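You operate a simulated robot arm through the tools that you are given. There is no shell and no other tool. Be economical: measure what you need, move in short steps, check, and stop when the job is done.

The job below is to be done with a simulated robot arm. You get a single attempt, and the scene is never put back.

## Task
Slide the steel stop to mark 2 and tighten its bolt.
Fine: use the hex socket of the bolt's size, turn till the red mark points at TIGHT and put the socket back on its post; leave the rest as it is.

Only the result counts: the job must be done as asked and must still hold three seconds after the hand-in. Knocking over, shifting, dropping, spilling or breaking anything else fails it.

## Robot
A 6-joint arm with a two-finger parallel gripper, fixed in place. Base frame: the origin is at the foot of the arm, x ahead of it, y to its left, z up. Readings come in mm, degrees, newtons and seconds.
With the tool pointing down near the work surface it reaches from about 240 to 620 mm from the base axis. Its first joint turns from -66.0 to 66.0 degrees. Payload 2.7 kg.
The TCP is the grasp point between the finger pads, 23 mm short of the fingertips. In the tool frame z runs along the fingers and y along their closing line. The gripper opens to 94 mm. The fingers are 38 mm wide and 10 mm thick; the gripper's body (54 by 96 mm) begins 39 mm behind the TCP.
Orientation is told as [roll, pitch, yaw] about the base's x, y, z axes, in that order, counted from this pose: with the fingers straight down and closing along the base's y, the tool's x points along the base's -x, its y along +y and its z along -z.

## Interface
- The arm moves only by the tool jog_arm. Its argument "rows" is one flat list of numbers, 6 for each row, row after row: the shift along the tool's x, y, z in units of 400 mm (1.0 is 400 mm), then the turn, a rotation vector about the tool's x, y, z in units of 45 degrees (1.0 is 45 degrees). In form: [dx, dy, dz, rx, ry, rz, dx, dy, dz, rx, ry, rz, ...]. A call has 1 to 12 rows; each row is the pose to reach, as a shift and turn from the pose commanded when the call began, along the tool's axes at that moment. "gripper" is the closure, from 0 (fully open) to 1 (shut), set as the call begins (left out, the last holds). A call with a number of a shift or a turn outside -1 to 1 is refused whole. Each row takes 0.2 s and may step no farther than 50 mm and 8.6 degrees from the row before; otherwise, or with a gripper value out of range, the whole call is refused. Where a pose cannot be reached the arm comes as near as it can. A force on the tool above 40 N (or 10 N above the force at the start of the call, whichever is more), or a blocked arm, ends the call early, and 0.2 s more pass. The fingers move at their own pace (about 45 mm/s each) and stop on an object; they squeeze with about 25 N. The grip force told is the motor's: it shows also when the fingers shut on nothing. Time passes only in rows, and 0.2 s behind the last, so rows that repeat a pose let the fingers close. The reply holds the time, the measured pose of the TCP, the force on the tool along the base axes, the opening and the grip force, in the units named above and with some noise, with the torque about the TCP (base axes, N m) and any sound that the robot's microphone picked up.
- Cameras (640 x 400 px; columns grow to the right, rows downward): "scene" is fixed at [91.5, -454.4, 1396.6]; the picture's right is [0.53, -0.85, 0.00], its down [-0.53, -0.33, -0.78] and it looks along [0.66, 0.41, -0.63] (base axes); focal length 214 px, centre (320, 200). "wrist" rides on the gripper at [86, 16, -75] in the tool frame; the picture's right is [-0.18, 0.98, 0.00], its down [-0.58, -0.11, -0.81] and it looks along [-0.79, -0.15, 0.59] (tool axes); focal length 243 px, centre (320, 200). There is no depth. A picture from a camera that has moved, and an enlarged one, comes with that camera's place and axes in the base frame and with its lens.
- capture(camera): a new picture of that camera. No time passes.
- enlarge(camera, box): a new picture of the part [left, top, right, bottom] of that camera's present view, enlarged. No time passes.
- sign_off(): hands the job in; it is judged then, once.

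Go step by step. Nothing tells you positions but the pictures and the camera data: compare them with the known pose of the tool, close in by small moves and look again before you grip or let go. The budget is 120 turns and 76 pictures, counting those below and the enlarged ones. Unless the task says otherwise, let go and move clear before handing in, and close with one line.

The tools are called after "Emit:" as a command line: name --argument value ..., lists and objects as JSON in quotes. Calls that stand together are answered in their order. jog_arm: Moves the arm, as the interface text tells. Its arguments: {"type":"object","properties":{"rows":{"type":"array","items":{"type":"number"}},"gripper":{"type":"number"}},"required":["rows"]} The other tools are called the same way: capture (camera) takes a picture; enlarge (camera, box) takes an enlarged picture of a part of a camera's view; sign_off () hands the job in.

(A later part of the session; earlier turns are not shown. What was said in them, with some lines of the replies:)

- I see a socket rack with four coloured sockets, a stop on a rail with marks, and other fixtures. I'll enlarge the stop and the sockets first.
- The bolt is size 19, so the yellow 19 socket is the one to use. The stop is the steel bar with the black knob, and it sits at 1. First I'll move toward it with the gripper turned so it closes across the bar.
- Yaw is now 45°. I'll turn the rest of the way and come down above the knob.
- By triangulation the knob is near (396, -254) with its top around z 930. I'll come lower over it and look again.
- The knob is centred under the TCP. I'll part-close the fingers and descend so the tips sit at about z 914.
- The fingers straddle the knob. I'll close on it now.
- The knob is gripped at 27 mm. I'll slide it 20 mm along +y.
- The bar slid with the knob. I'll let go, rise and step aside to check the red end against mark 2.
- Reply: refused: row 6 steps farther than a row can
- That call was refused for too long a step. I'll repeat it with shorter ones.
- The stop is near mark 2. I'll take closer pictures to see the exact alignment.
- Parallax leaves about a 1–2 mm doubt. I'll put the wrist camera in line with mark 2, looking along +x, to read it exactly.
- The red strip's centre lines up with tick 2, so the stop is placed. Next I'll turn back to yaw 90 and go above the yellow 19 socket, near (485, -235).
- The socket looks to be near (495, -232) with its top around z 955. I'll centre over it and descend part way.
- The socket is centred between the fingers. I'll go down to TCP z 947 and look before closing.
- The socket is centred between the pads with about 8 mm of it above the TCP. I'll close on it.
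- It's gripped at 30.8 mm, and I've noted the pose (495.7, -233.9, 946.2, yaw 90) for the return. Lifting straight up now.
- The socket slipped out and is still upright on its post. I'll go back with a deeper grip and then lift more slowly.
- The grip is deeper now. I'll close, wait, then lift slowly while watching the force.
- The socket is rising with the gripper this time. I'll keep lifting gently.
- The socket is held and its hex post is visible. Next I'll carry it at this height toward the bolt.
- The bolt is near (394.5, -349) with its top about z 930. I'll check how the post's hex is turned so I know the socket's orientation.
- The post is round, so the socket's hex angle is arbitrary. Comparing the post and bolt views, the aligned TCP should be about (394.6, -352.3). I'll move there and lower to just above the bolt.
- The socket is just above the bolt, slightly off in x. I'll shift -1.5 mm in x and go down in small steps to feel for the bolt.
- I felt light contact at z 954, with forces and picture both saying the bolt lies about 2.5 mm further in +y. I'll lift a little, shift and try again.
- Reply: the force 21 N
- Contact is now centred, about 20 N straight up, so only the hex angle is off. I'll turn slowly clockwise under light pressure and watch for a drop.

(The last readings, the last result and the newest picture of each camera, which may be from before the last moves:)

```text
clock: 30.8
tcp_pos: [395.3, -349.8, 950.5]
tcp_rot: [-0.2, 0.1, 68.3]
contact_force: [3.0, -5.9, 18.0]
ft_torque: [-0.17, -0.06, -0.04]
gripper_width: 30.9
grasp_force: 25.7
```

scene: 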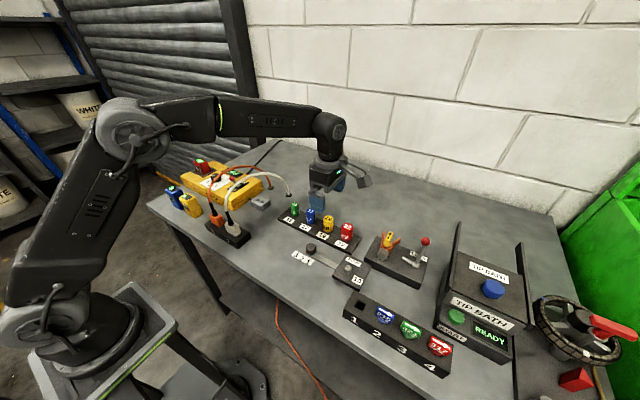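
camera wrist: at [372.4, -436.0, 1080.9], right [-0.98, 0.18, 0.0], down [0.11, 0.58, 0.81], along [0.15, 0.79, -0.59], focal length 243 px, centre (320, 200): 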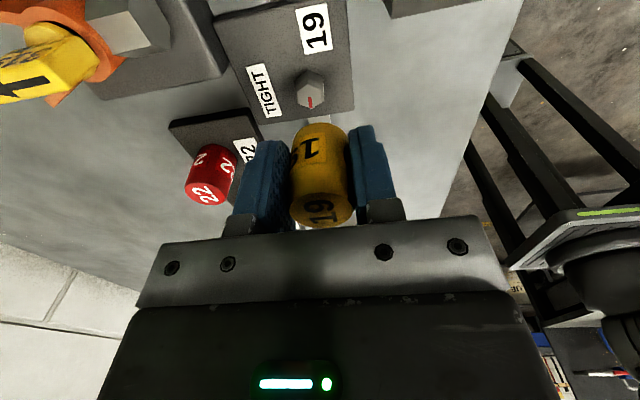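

Emit:
enlarge --camera "wrist" --box '[240, 60, 400, 240]'

Emit:
enlarge --camera "scene" --box '[335, 235, 395, 285]'

```text
2.22 times, centred on (320, 150) of wrist
camera zoom: at [347.8, -425.0, 1026.5], right [-0.85, 0.53, 0.0], down [0.31, 0.5, 0.81], along [0.43, 0.68, -0.59], focal length 539 px, centre (320, 311)
```

zoom: 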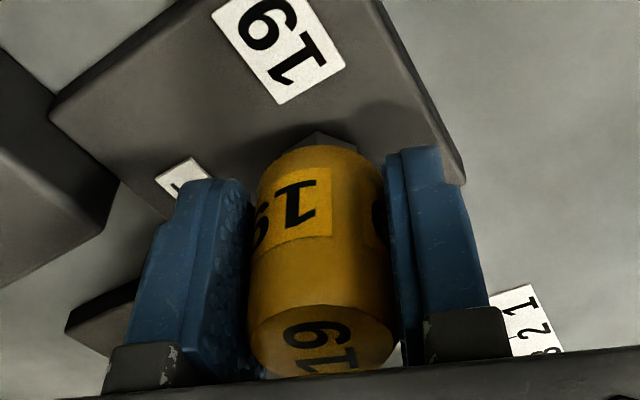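

```text
8.00 times, centred on (365, 260) of scene
camera zoom: at [91.3, -454.4, 1396.6], right [0.53, -0.85, 0.0], down [-0.53, -0.33, -0.78], along [0.66, 0.41, -0.63], focal length 1716 px, centre (-40, -280)
```

zoom: 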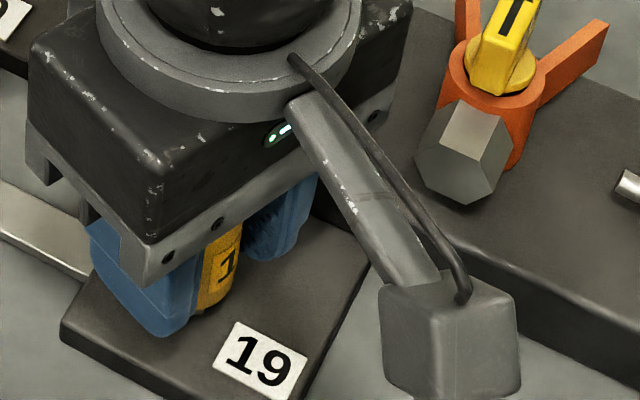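

Emit:
enlarge --camera "wrist" --box '[295, 110, 345, 135]'

```text
12.80 times, centred on (320, 122) of wrist
camera zoom: at [347.8, -425.0, 1026.5], right [-0.85, 0.53, 0.0], down [0.31, 0.5, 0.81], along [0.43, 0.68, -0.59], focal length 3106 px, centre (320, 1192)
```

zoom: 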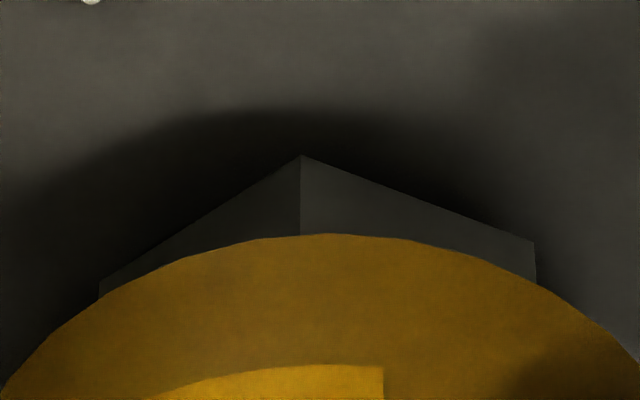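

The bolt turned along with the socket, and the side force says the socket should go about 1 mm toward -y. I'll relieve that under the same light pressure.

Emit:
jog_arm --rows '[0.001, -0.0008, 0, 0, 0, 0, 0.002, -0.0016, 0, 0, 0, 0, 0.002, -0.0016, 0.002, 0, 0, 0]'

```text
clock: 31.6
tcp_pos: [394.5, -350.7, 950.1]
tcp_rot: [-0.2, 0.0, 68.4]
contact_force: [0.2, -2.0, 19.8]
ft_torque: [-0.01, -0.1, 0.03]
gripper_width: 31.0
grasp_force: 25.1
```

Side forces are near zero now. I'll ease the pressure, turn the socket back counter-clockwise relative to the bolt, then press lightly again.

Emit:
jog_arm --rows '[0, 0, -0.002, 0, 0, 0, 0, 0, -0.003, 0, 0, -0.08, 0, 0, -0.003, 0, 0, -0.16, 0, 0, -0.003, 0, 0, -0.24, 0, 0, -0.003, 0, 0, -0.32]'

Emit:
enlarge --camera "wrist" --box '[295, 105, 345, 135]'

```text
clock: 32.8
tcp_pos: [395.3, -350.3, 950.5]
tcp_rot: [-0.1, 0.0, 82.9]
contact_force: [2.3, -1.6, 8.0]
ft_torque: [-0.02, -0.07, -0.01]
gripper_width: 31.0
grasp_force: 25.3
```

```text
12.80 times, centred on (320, 120) of wrist
camera zoom: at [368.9, -434.6, 1024.9], right [-0.95, 0.3, 0.0], down [0.18, 0.56, 0.81], along [0.24, 0.77, -0.59], focal length 3106 px, centre (320, 1224)
```

zoom: 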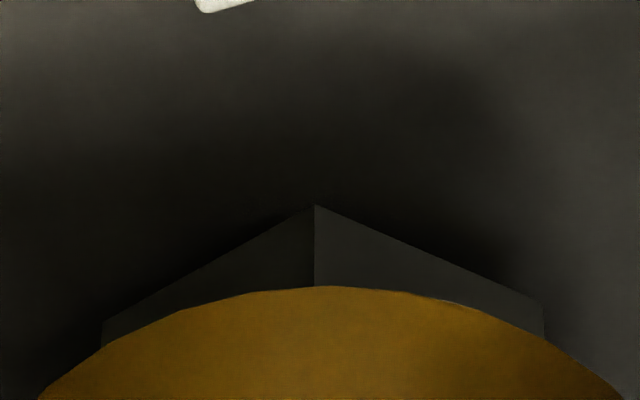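

The bolt followed again, so contact friction drags it. I'll lift clear, turn 12° in the air and touch down lightly, trying hex angles one at a time.

Emit:
jog_arm --rows '[0, 0, -0.01, 0, 0, 0, 0, 0, -0.01, 0, 0, -0.13, 0, 0, -0.01, 0, 0, -0.26, 0, 0, -0.004, 0, 0, -0.26, 0, 0, 0, 0, 0, -0.26, 0, 0, 0.002, 0, 0, -0.26]'

Emit:
enlarge --camera "wrist" --box '[295, 105, 345, 135]'

```text
clock: 34.2
tcp_pos: [394.2, -350.5, 950.6]
tcp_rot: [-0.1, 0.0, 94.5]
contact_force: [2.0, 2.9, 2.9]
ft_torque: [0.1, -0.07, 0.02]
gripper_width: 30.8
grasp_force: 24.9
```

```text
12.80 times, centred on (320, 120) of wrist
camera zoom: at [386.1, -439.3, 1025.7], right [-0.99, 0.11, 0.0], down [0.06, 0.59, 0.81], along [0.09, 0.8, -0.59], focal length 3106 px, centre (320, 1224)
```

zoom: 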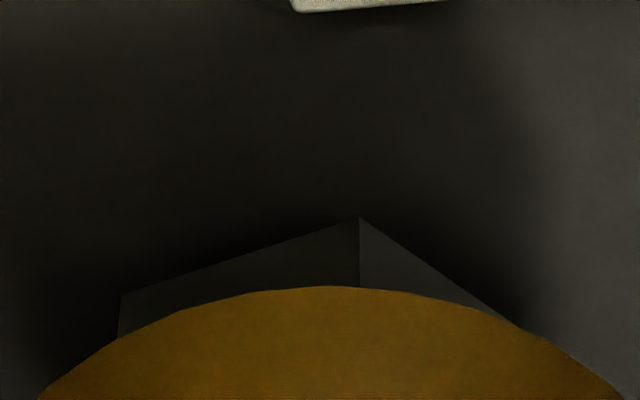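

Lifting freed it: the bolt stayed put and the force is lower at greater depth. I'll press down gently here.

Emit:
jog_arm --rows '[0, 0, 0.0025, 0, 0, 0, 0, 0, 0.005, 0, 0, 0, 0, 0, 0.0075, 0, 0, 0]'

```text
clock: 35.0
tcp_pos: [394.0, -349.8, 948.5]
tcp_rot: [-0.3, 0.1, 94.6]
contact_force: [6.9, 9.8, 16.4]
ft_torque: [0.36, -0.25, -0.03]
gripper_width: 31.1
grasp_force: 25.2
```

Emit:
jog_arm --rows '[0, 0, -0.006, 0, 0, 0, -0.0025, -0.0027, -0.006, 0, 0, 0, -0.0025, -0.0027, -0.002, 0, 0, 0, -0.0025, -0.0027, 0, 0, 0, 0, -0.0025, -0.0027, 0.0025, 0, 0, 0]'

Emit:
enlarge --camera "wrist" --box '[280, 95, 360, 155]'

```text
clock: 36.2
tcp_pos: [394.8, -349.5, 946.4]
tcp_rot: [-0.1, 0.3, 94.5]
contact_force: [-0.7, -2.7, 18.5]
ft_torque: [-0.02, -0.02, 0.04]
gripper_width: 31.3
grasp_force: 24.9
```

```text
6.67 times, centred on (320, 125) of wrist
camera zoom: at [386.6, -438.1, 1022.8], right [-0.99, 0.11, 0.0], down [0.06, 0.59, 0.8], along [0.09, 0.8, -0.59], focal length 1618 px, centre (320, 700)
```

zoom: 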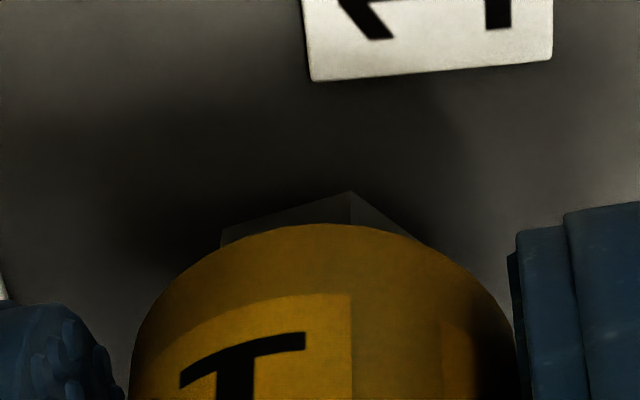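

The socket has been sliding up in the grip instead of dropping on, so this angle isn't it either. I'll lift, turn 10° more counter-clockwise and touch again.

Emit:
jog_arm --rows '[0, 0, -0.009, 0, 0, 0, 0, -0.0005, -0.009, 0, 0, -0.11, 0, -0.001, -0.009, 0, 0, -0.22, 0, -0.001, -0.004, 0, 0, -0.22, 0, -0.001, -0.001, 0, 0, -0.22]'

```text
clock: 37.4
tcp_pos: [396.2, -349.8, 946.1]
tcp_rot: [-0.1, 0.0, 104.5]
contact_force: [-3.1, -4.9, 7.2]
ft_torque: [-0.13, 0.09, -0.01]
gripper_width: 31.1
grasp_force: 24.7
```

Emit:
jog_arm --rows '[0.0014, 0.0016, 0, 0, 0, 0, 0.0014, 0.0016, 0.001, 0, 0, 0, 0.0014, 0.0016, 0.002, 0, 0, 0]'

```text
clock: 38.2
tcp_pos: [396.1, -349.1, 945.8]
tcp_rot: [-0.1, 0.1, 104.4]
contact_force: [4.2, -5.3, 1.0]
ft_torque: [-0.15, -0.11, -0.01]
gripper_width: 30.9
grasp_force: 25.0
```

The vertical force fell to 1 N at greater depth, so it may be dropping in. I'll press a bit more.

Emit:
jog_arm --rows '[0, 0, 0.0025, 0, 0, 0, 0, 0, 0.005, 0, 0, 0]'

Emit:
enlarge --camera "wrist" --box '[280, 95, 360, 155]'

```text
clock: 38.8
tcp_pos: [394.2, -350.3, 942.5]
tcp_rot: [0.0, 0.1, 104.4]
contact_force: [1.6, -4.3, 0.5]
ft_torque: [-0.11, -0.03, -0.05]
gripper_width: 30.8
grasp_force: 25.3
```

```text
6.67 times, centred on (320, 125) of wrist
camera zoom: at [402.0, -438.2, 1018.6], right [-1.0, -0.07, 0.0], down [-0.04, 0.59, 0.81], along [-0.05, 0.8, -0.59], focal length 1618 px, centre (320, 700)
```

zoom: 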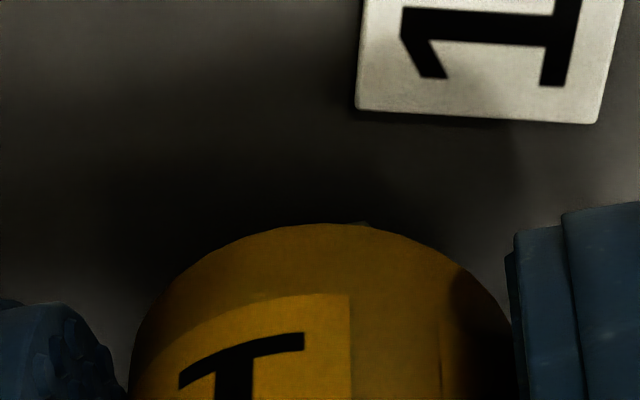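

The socket has dropped over the hex. I'll seat it about 2 mm deeper and take out the small side load.

Emit:
jog_arm --rows '[0.0012, 0.0003, 0.0025, 0, 0, 0, 0.0012, 0.0003, 0.005, 0, 0, 0]'

Emit:
enlarge --camera "scene" --box '[335, 235, 395, 285]'

```text
clock: 39.4
tcp_pos: [396.0, -350.7, 940.8]
tcp_rot: [0.0, 0.0, 104.3]
contact_force: [0.9, -3.3, 0.3]
ft_torque: [-0.06, -0.01, -0.03]
gripper_width: 30.9
grasp_force: 24.7
```

```text
8.00 times, centred on (365, 260) of scene
camera zoom: at [91.5, -454.5, 1396.6], right [0.53, -0.85, 0.0], down [-0.53, -0.33, -0.78], along [0.66, 0.41, -0.63], focal length 1716 px, centre (-40, -280)
```

zoom: 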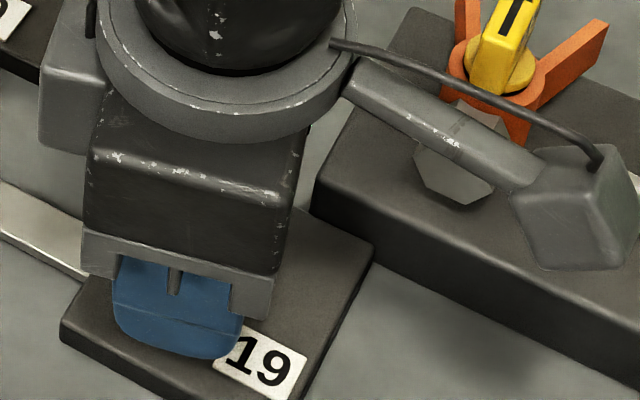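

I'll let the socket drop fully onto the bolt by opening slightly, so I can regrip it at a better height.

Emit:
jog_arm --rows '[0, 0, 0, 0, 0, 0, 0, 0, 0, 0, 0, 0, 0, 0, 0, 0, 0, 0]' --gripper 0.5

Emit:
enlarge --camera "wrist" --box '[220, 80, 420, 240]'

```text
clock: 40.2
tcp_pos: [396.4, -350.4, 941.5]
tcp_rot: [0.0, 0.1, 104.4]
contact_force: [-0.2, -0.3, -0.3]
ft_torque: [0.0, -0.01, 0.01]
gripper_width: 47.0
grasp_force: 0.1
```

```text
2.50 times, centred on (320, 160) of wrist
camera zoom: at [402.3, -438.1, 1016.3], right [-1.0, -0.07, 0.0], down [-0.04, 0.59, 0.81], along [-0.05, 0.8, -0.59], focal length 606 px, centre (320, 300)
```

zoom: 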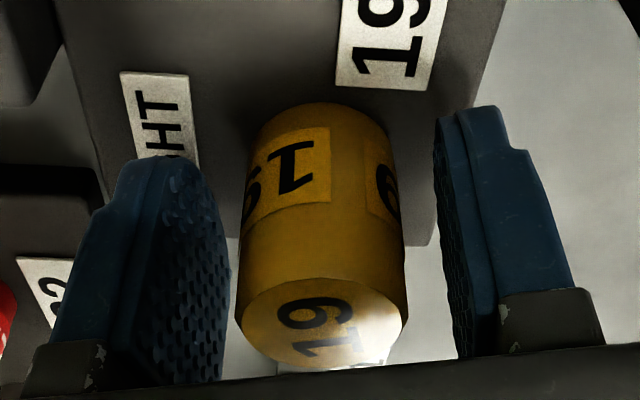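

The socket sits upright, fully seated on the bolt. I'll centre on it (about 2.5 mm along the tool's -x) and regrip.

Emit:
jog_arm --rows '[-0.0065, 0.0012, 0, 0, 0, 0, -0.0065, 0.0012, 0, 0, 0, 0]'

Emit:
jog_arm --rows '[0, 0, 0, 0, 0, 0, 0, 0, 0, 0, 0, 0, 0, 0, 0, 0, 0, 0, 0, 0, 0, 0, 0, 0]' --gripper 1

```text
clock: 40.8
tcp_pos: [393.2, -348.7, 941.2]
tcp_rot: [-0.2, 0.0, 104.3]
contact_force: [0.6, 0.7, 0.8]
ft_torque: [-0.02, -0.02, -0.03]
gripper_width: 47.1
grasp_force: 0.1
```

```text
clock: 41.8
tcp_pos: [394.4, -349.2, 941.4]
tcp_rot: [-0.1, 0.0, 104.3]
contact_force: [1.3, 0.4, -0.4]
ft_torque: [0.0, -0.01, 0.01]
gripper_width: 31.0
grasp_force: 24.9
```

The regrip is clean. From the pictures the red mark points about 75° from TIGHT, so I'll turn clockwise, the first 40° now.

Emit:
jog_arm --rows '[0, 0, 0, 0, 0, 0.11, 0, 0, 0, 0, 0, 0.22, 0, 0, 0, 0, 0, 0.33, 0, 0, 0, 0, 0, 0.44, 0, 0, 0, 0, 0, 0.55, 0, 0, 0, 0, 0, 0.66, 0, 0, 0, 0, 0, 0.77, 0, 0, 0, 0, 0, 0.88]'

Emit:
enlarge --camera "wrist" --box '[220, 80, 420, 240]'

```text
clock: 43.6
tcp_pos: [394.8, -347.2, 941.6]
tcp_rot: [-0.1, 0.0, 64.6]
contact_force: [7.4, 2.6, -0.5]
ft_torque: [0.04, -0.21, 0.04]
gripper_width: 31.2
grasp_force: 25.0
```

```text
2.50 times, centred on (320, 160) of wrist
camera zoom: at [344.3, -419.5, 1017.1], right [-0.81, 0.59, 0.0], down [0.35, 0.48, 0.81], along [0.47, 0.65, -0.59], focal length 606 px, centre (320, 300)
```

zoom: 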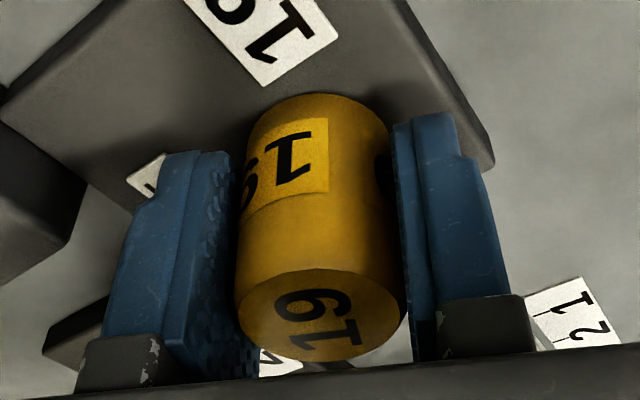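

The socket turned with the gripper with no slip. I'll take out the small side load and turn the remaining 37°.

Emit:
jog_arm --rows '[-0.0015, -0.0015, 0, 0, 0, 0, -0.0015, -0.0015, 0, 0, 0, 0.12, -0.0015, -0.0015, 0, 0, 0, 0.24, -0.0015, -0.0015, 0, 0, 0, 0.36, -0.0015, -0.0015, 0, 0, 0, 0.48, -0.0015, -0.0015, 0, 0, 0, 0.6, -0.0015, -0.0015, 0, 0, 0, 0.72, -0.0015, -0.0015, 0, 0, 0, 0.82]'

Emit:
enlarge --camera "wrist" --box '[220, 80, 420, 240]'

```text
clock: 45.4
tcp_pos: [395.6, -348.0, 941.5]
tcp_rot: [0.0, -0.1, 27.8]
contact_force: [0.2, 2.8, 2.8]
ft_torque: [0.05, 0.01, -0.02]
gripper_width: 30.9
grasp_force: 25.2
```

```text
2.50 times, centred on (320, 160) of wrist
camera zoom: at [312.1, -374.4, 1016.5], right [-0.3, 0.96, 0.0], down [0.56, 0.18, 0.81], along [0.77, 0.24, -0.59], focal length 606 px, centre (320, 300)
```

zoom: 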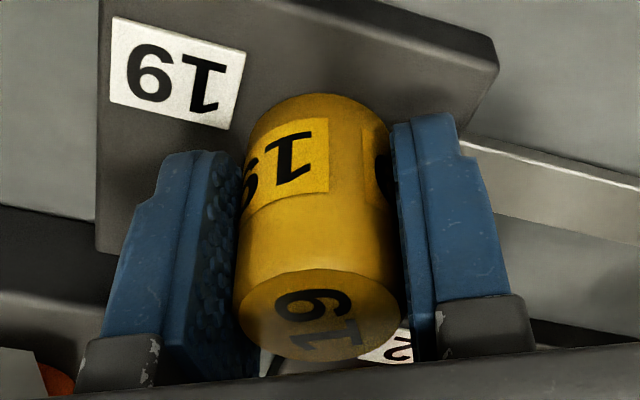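

The turn is done. I'll lift slowly off the bolt and check where the red mark points.

Emit:
jog_arm --rows '[0, 0, -0.005, 0, 0, 0, 0, 0, -0.01, 0, 0, 0, 0, 0, -0.015, 0, 0, 0, 0, 0, -0.0225, 0, 0, 0, 0, 0, -0.03, 0, 0, 0, 0, 0, -0.04, 0, 0, 0, 0, 0, -0.055, 0, 0, 0, 0, 0, -0.075, 0, 0, 0, 0, 0, -0.1, 0, 0, 0, 0, 0, -0.125, 0, 0, 0, 0, 0, -0.15, 0, 0, 0]'

Emit:
enlarge --camera "scene" --box '[335, 245, 395, 285]'

Emit:
capture --camera "wrist"

```text
clock: 47.8
tcp_pos: [395.7, -348.4, 1000.8]
tcp_rot: [0.0, -0.1, 27.8]
contact_force: [0.5, 0.0, -1.0]
ft_torque: [0.01, 0.0, -0.01]
gripper_width: 31.3
grasp_force: 25.0
```

```text
10.00 times, centred on (365, 265) of scene
camera zoom: at [91.5, -454.4, 1396.6], right [0.53, -0.85, 0.0], down [-0.53, -0.33, -0.78], along [0.66, 0.41, -0.63], focal length 2145 px, centre (-130, -450)
```

zoom: 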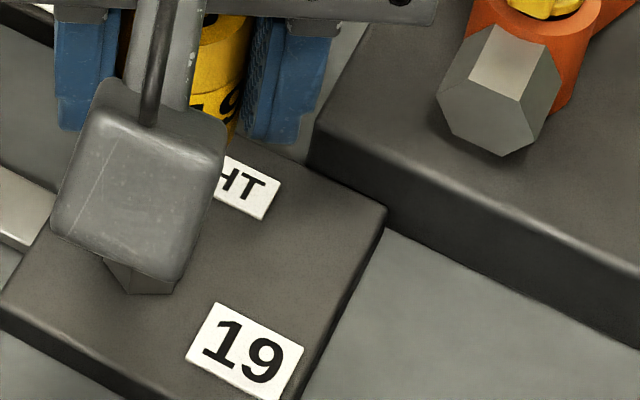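

```text
19 pictures are left
camera wrist: at [313.5, -374.8, 1077.0], right [-0.3, 0.95, 0.0], down [0.56, 0.18, 0.81], along [0.77, 0.24, -0.59], focal length 243 px, centre (320, 200)
```

wrist: 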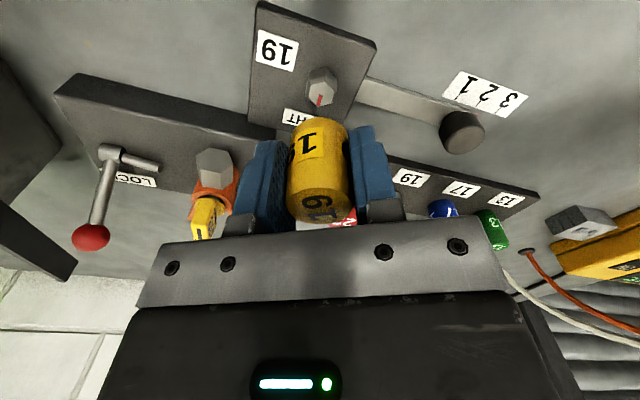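

Emit:
enlarge --camera "wrist" --box '[280, 60, 360, 130]'

```text
5.71 times, centred on (320, 95) of wrist
camera zoom: at [313.5, -374.8, 1077.0], right [-0.3, 0.95, 0.0], down [0.56, 0.18, 0.81], along [0.77, 0.24, -0.59], focal length 1386 px, centre (320, 800)
```

zoom: 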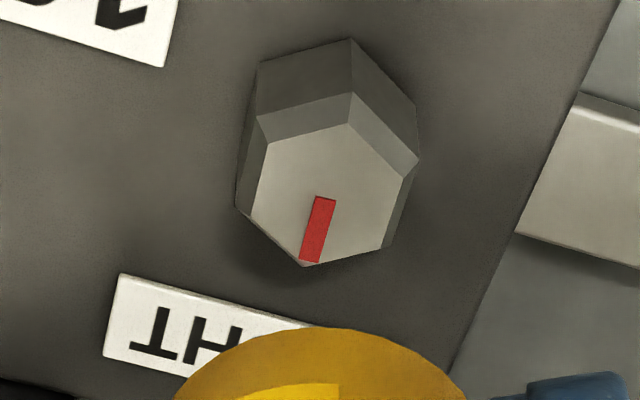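

The red mark points nearly at TIGHT. One tighter picture will measure the residual angle.

Emit:
enlarge --camera "wrist" --box '[308, 76, 340, 108]'

```text
12.50 times, centred on (324, 92) of wrist
camera zoom: at [313.5, -374.8, 1077.0], right [-0.3, 0.95, 0.0], down [0.56, 0.18, 0.81], along [0.77, 0.24, -0.59], focal length 3033 px, centre (270, 1550)
```

zoom: 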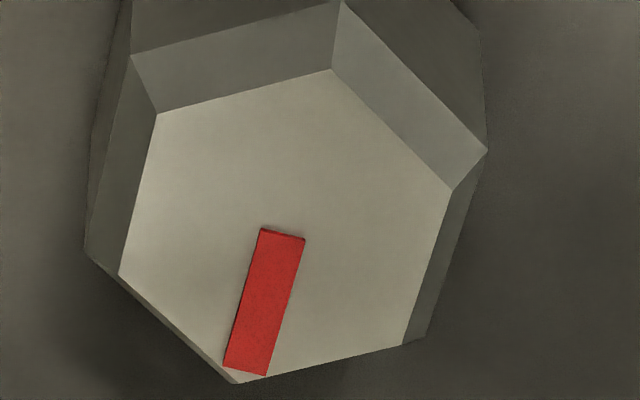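

The mark is within about 3° of TIGHT, so the bolt is done. Now I'll carry the socket back toward its post while turning back to yaw 90.

Emit:
jog_arm --rows '[0, 0, -0.03, 0, 0, 0, -0.036, 0.0144, -0.03, 0, 0, -0.138, -0.072, 0.0288, -0.03, 0, 0, -0.276, -0.107, 0.0432, -0.03, 0, 0, -0.414, -0.143, 0.0576, -0.03, 0, 0, -0.552, -0.179, 0.072, -0.03, 0, 0, -0.69]'

```text
clock: 49.2
tcp_pos: [445.3, -287.9, 1012.7]
tcp_rot: [-0.2, 0.0, 59.0]
contact_force: [0.7, 0.1, -0.5]
ft_torque: [0.0, -0.01, 0.0]
gripper_width: 31.1
grasp_force: 25.2
```

Emit:
jog_arm --rows '[-0.038, -0.007, 0, 0, 0, -0.138, -0.075, -0.014, 0, 0, 0, -0.276, -0.113, -0.021, 0, 0, 0, -0.414, -0.15, -0.028, 0, 0, 0, -0.552, -0.188, -0.0355, 0, 0, 0, -0.689, -0.188, -0.0355, 0, 0, 0, -0.689]'

Emit:
capture --camera "wrist"

```text
clock: 50.6
tcp_pos: [495.8, -231.9, 1012.8]
tcp_rot: [-0.1, 0.0, 90.2]
contact_force: [-0.1, 0.6, -1.1]
ft_torque: [-0.05, 0.02, -0.01]
gripper_width: 31.0
grasp_force: 24.9
```

```text
16 pictures are left
camera wrist: at [480.6, -318.2, 1088.7], right [-0.98, 0.18, 0.0], down [0.11, 0.58, 0.81], along [0.15, 0.79, -0.59], focal length 243 px, centre (320, 200)
```

wrist: 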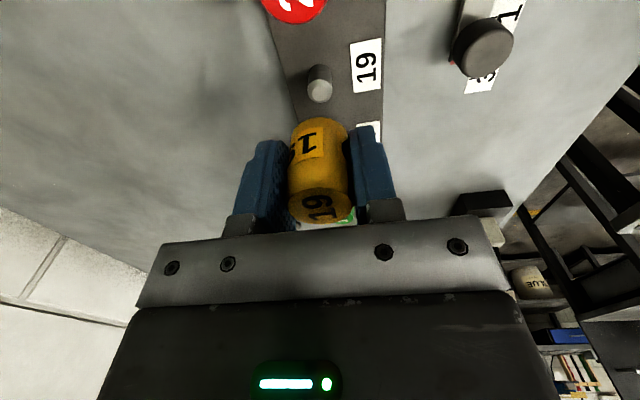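

The post is lined up beneath the socket. I'll descend slowly, with force as the guard.

Emit:
jog_arm --rows '[-0.0012, 0, 0.06, 0, 0, 0, -0.0012, 0, 0.11, 0, 0, 0, -0.0012, 0, 0.12, 0, 0, 0, -0.0012, 0, 0.1275, 0, 0, 0, -0.0012, 0, 0.135, 0, 0, 0, -0.0012, 0, 0.1425, 0, 0, 0]'

Emit:
enlarge --camera "wrist" --box '[240, 60, 400, 160]'

```text
clock: 52.0
tcp_pos: [495.3, -231.4, 955.3]
tcp_rot: [-0.1, 0.0, 90.0]
contact_force: [-0.2, 0.2, -1.1]
ft_torque: [0.01, -0.01, -0.02]
gripper_width: 30.8
grasp_force: 25.6
```

```text
4.00 times, centred on (320, 110) of wrist
camera zoom: at [480.8, -317.7, 1031.2], right [-0.98, 0.18, 0.0], down [0.11, 0.58, 0.81], along [0.15, 0.79, -0.59], focal length 970 px, centre (320, 560)
```

zoom: 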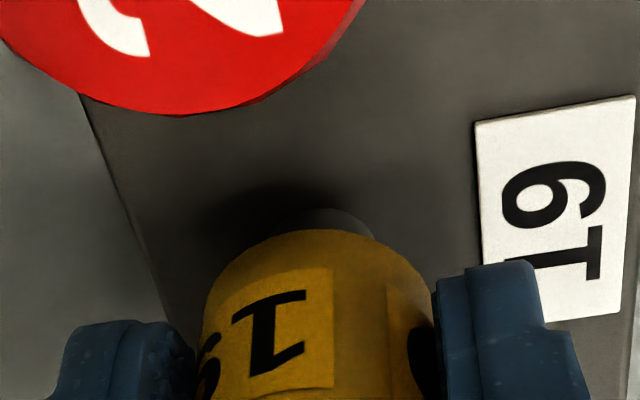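

There's no resistance so far. I'll continue down to the rack.

Emit:
jog_arm --rows '[0, 0, 0.006, 0, 0, 0, 0, 0, 0.012, 0, 0, 0, 0, 0, 0.018, 0, 0, 0, 0, 0, 0.024, 0, 0, 0, 0, 0, 0.03, 0, 0, 0, 0, 0, 0.033, 0, 0, 0]'

Emit:
enlarge --camera "wrist" --box '[240, 60, 400, 160]'

```text
clock: 53.4
tcp_pos: [495.1, -231.3, 942.3]
tcp_rot: [0.1, -0.1, 90.0]
contact_force: [0.5, 0.5, 0.1]
ft_torque: [0.02, 0.0, 0.03]
gripper_width: 30.9
grasp_force: 25.0
```

```text
4.00 times, centred on (320, 110) of wrist
camera zoom: at [479.9, -318.5, 1018.1], right [-0.98, 0.18, 0.0], down [0.11, 0.58, 0.81], along [0.15, 0.79, -0.59], focal length 970 px, centre (320, 560)
```

zoom: 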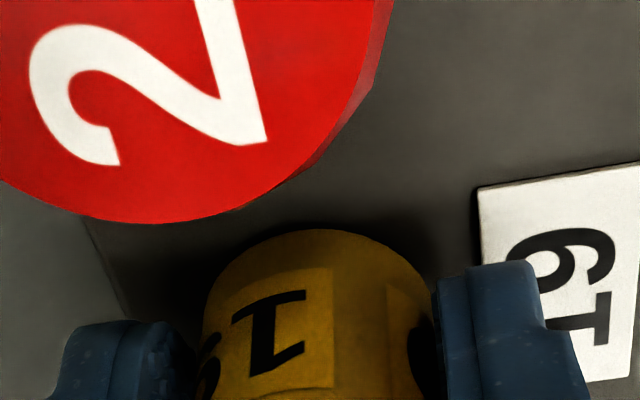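

The socket is over the post, within about 1 mm of the rack. I'll lower the last bit, release and look.

Emit:
jog_arm --rows '[0, 0, 0.0025, 0, 0, 0, 0, 0, 0.003, 0, 0, 0]'

Emit:
jog_arm --rows '[0, 0, 0, 0, 0, 0, 0, 0, 0, 0, 0, 0, 0, 0, 0, 0, 0, 0]' --gripper 0.4

Emit:
enlarge --camera "wrist" --box '[190, 80, 450, 240]'

```text
clock: 54.0
tcp_pos: [494.8, -232.8, 943.1]
tcp_rot: [-0.2, 0.1, 90.0]
contact_force: [0.3, 0.4, -1.0]
ft_torque: [0.02, 0.04, -0.02]
gripper_width: 30.8
grasp_force: 25.1
```

```text
clock: 54.8
tcp_pos: [494.7, -232.4, 942.7]
tcp_rot: [-0.1, 0.0, 90.1]
contact_force: [-0.3, -0.4, -0.2]
ft_torque: [0.0, -0.03, 0.03]
gripper_width: 56.3
grasp_force: 0.1
```

```text
2.46 times, centred on (320, 160) of wrist
camera zoom: at [479.9, -319.1, 1017.6], right [-0.98, 0.18, 0.0], down [0.11, 0.58, 0.81], along [0.15, 0.79, -0.59], focal length 597 px, centre (320, 298)
```

zoom: 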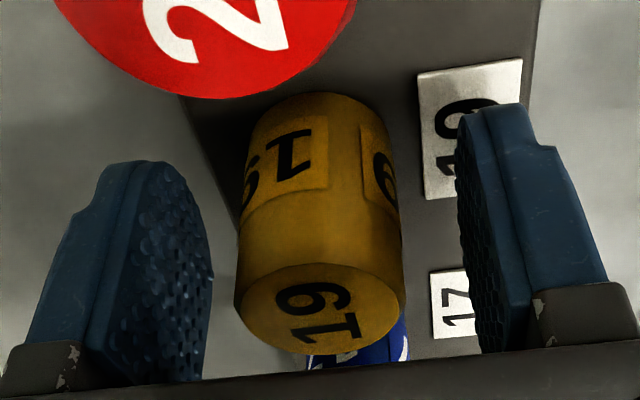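

The socket is standing upright on its post. I'll rise straight up and move clear, then check everything.

Emit:
jog_arm --rows '[0, 0, -0.04, 0, 0, 0, 0, 0, -0.1, 0, 0, 0, 0, 0, -0.2, 0, 0, 0, 0, 0, -0.3, 0, 0, 0, 0, 0, -0.4, 0, 0, 0, -0.05, 0.08, -0.42, 0, 0, 0, -0.1, 0.16, -0.44, 0, 0, 0]'

Emit:
enlarge --camera "scene" --box '[270, 190, 400, 290]'

Emit:
enlarge --camera "scene" --box '[340, 250, 380, 275]'

Emit:
enlarge --camera "scene" --box '[300, 246, 324, 261]'

```text
clock: 56.4
tcp_pos: [427.7, -190.4, 1118.2]
tcp_rot: [-0.1, 0.0, 90.0]
contact_force: [-0.1, 0.2, 0.5]
ft_torque: [-0.03, 0.01, 0.01]
gripper_width: 56.1
grasp_force: 0.1
```

```text
4.00 times, centred on (335, 240) of scene
camera zoom: at [91.5, -454.4, 1396.6], right [0.53, -0.85, 0.0], down [-0.53, -0.33, -0.78], along [0.66, 0.41, -0.63], focal length 858 px, centre (260, 40)
```

zoom: 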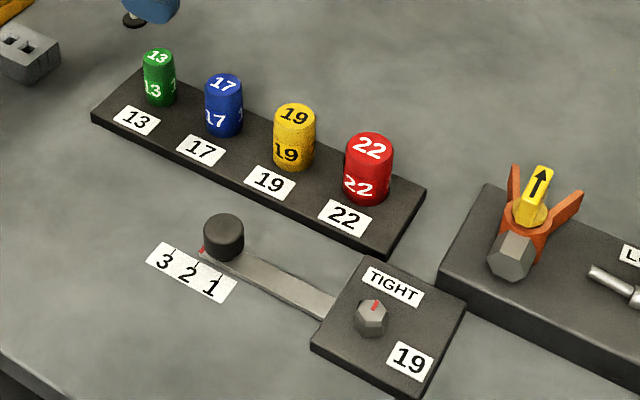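

```text
16.00 times, centred on (360, 262) of scene
camera zoom: at [91.5, -454.4, 1396.6], right [0.53, -0.85, 0.0], down [-0.53, -0.33, -0.78], along [0.66, 0.41, -0.63], focal length 3432 px, centre (-320, -800)
```

zoom: 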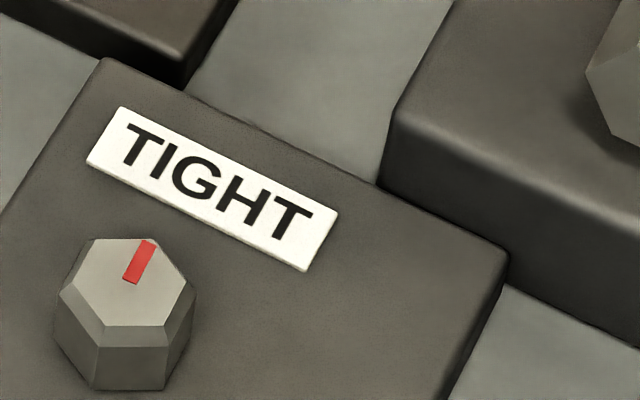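

```text
16.00 times, centred on (312, 254) of scene
camera zoom: at [91.5, -454.4, 1396.6], right [0.53, -0.85, 0.0], down [-0.53, -0.33, -0.78], along [0.66, 0.41, -0.63], focal length 3432 px, centre (448, -656)
```

zoom: 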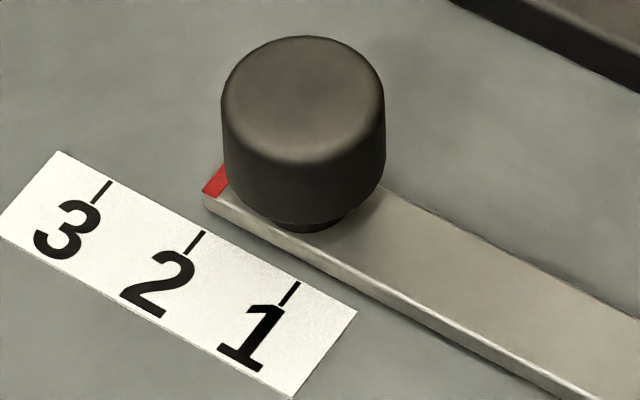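

The check pictures show the stop at mark 2, the red mark pointing at TIGHT, the 19 socket back upright on its post, and nothing else moved. The arm is clear, so I'm handing in.

Emit:
sign_off

```text
The job is handed in.
```

I slid the stop to mark 2 and tightened its bolt with the 19 socket until the red mark pointed at TIGHT, within about 3–6° by the pictures; the socket is back on its post and nothing else appears to have moved.
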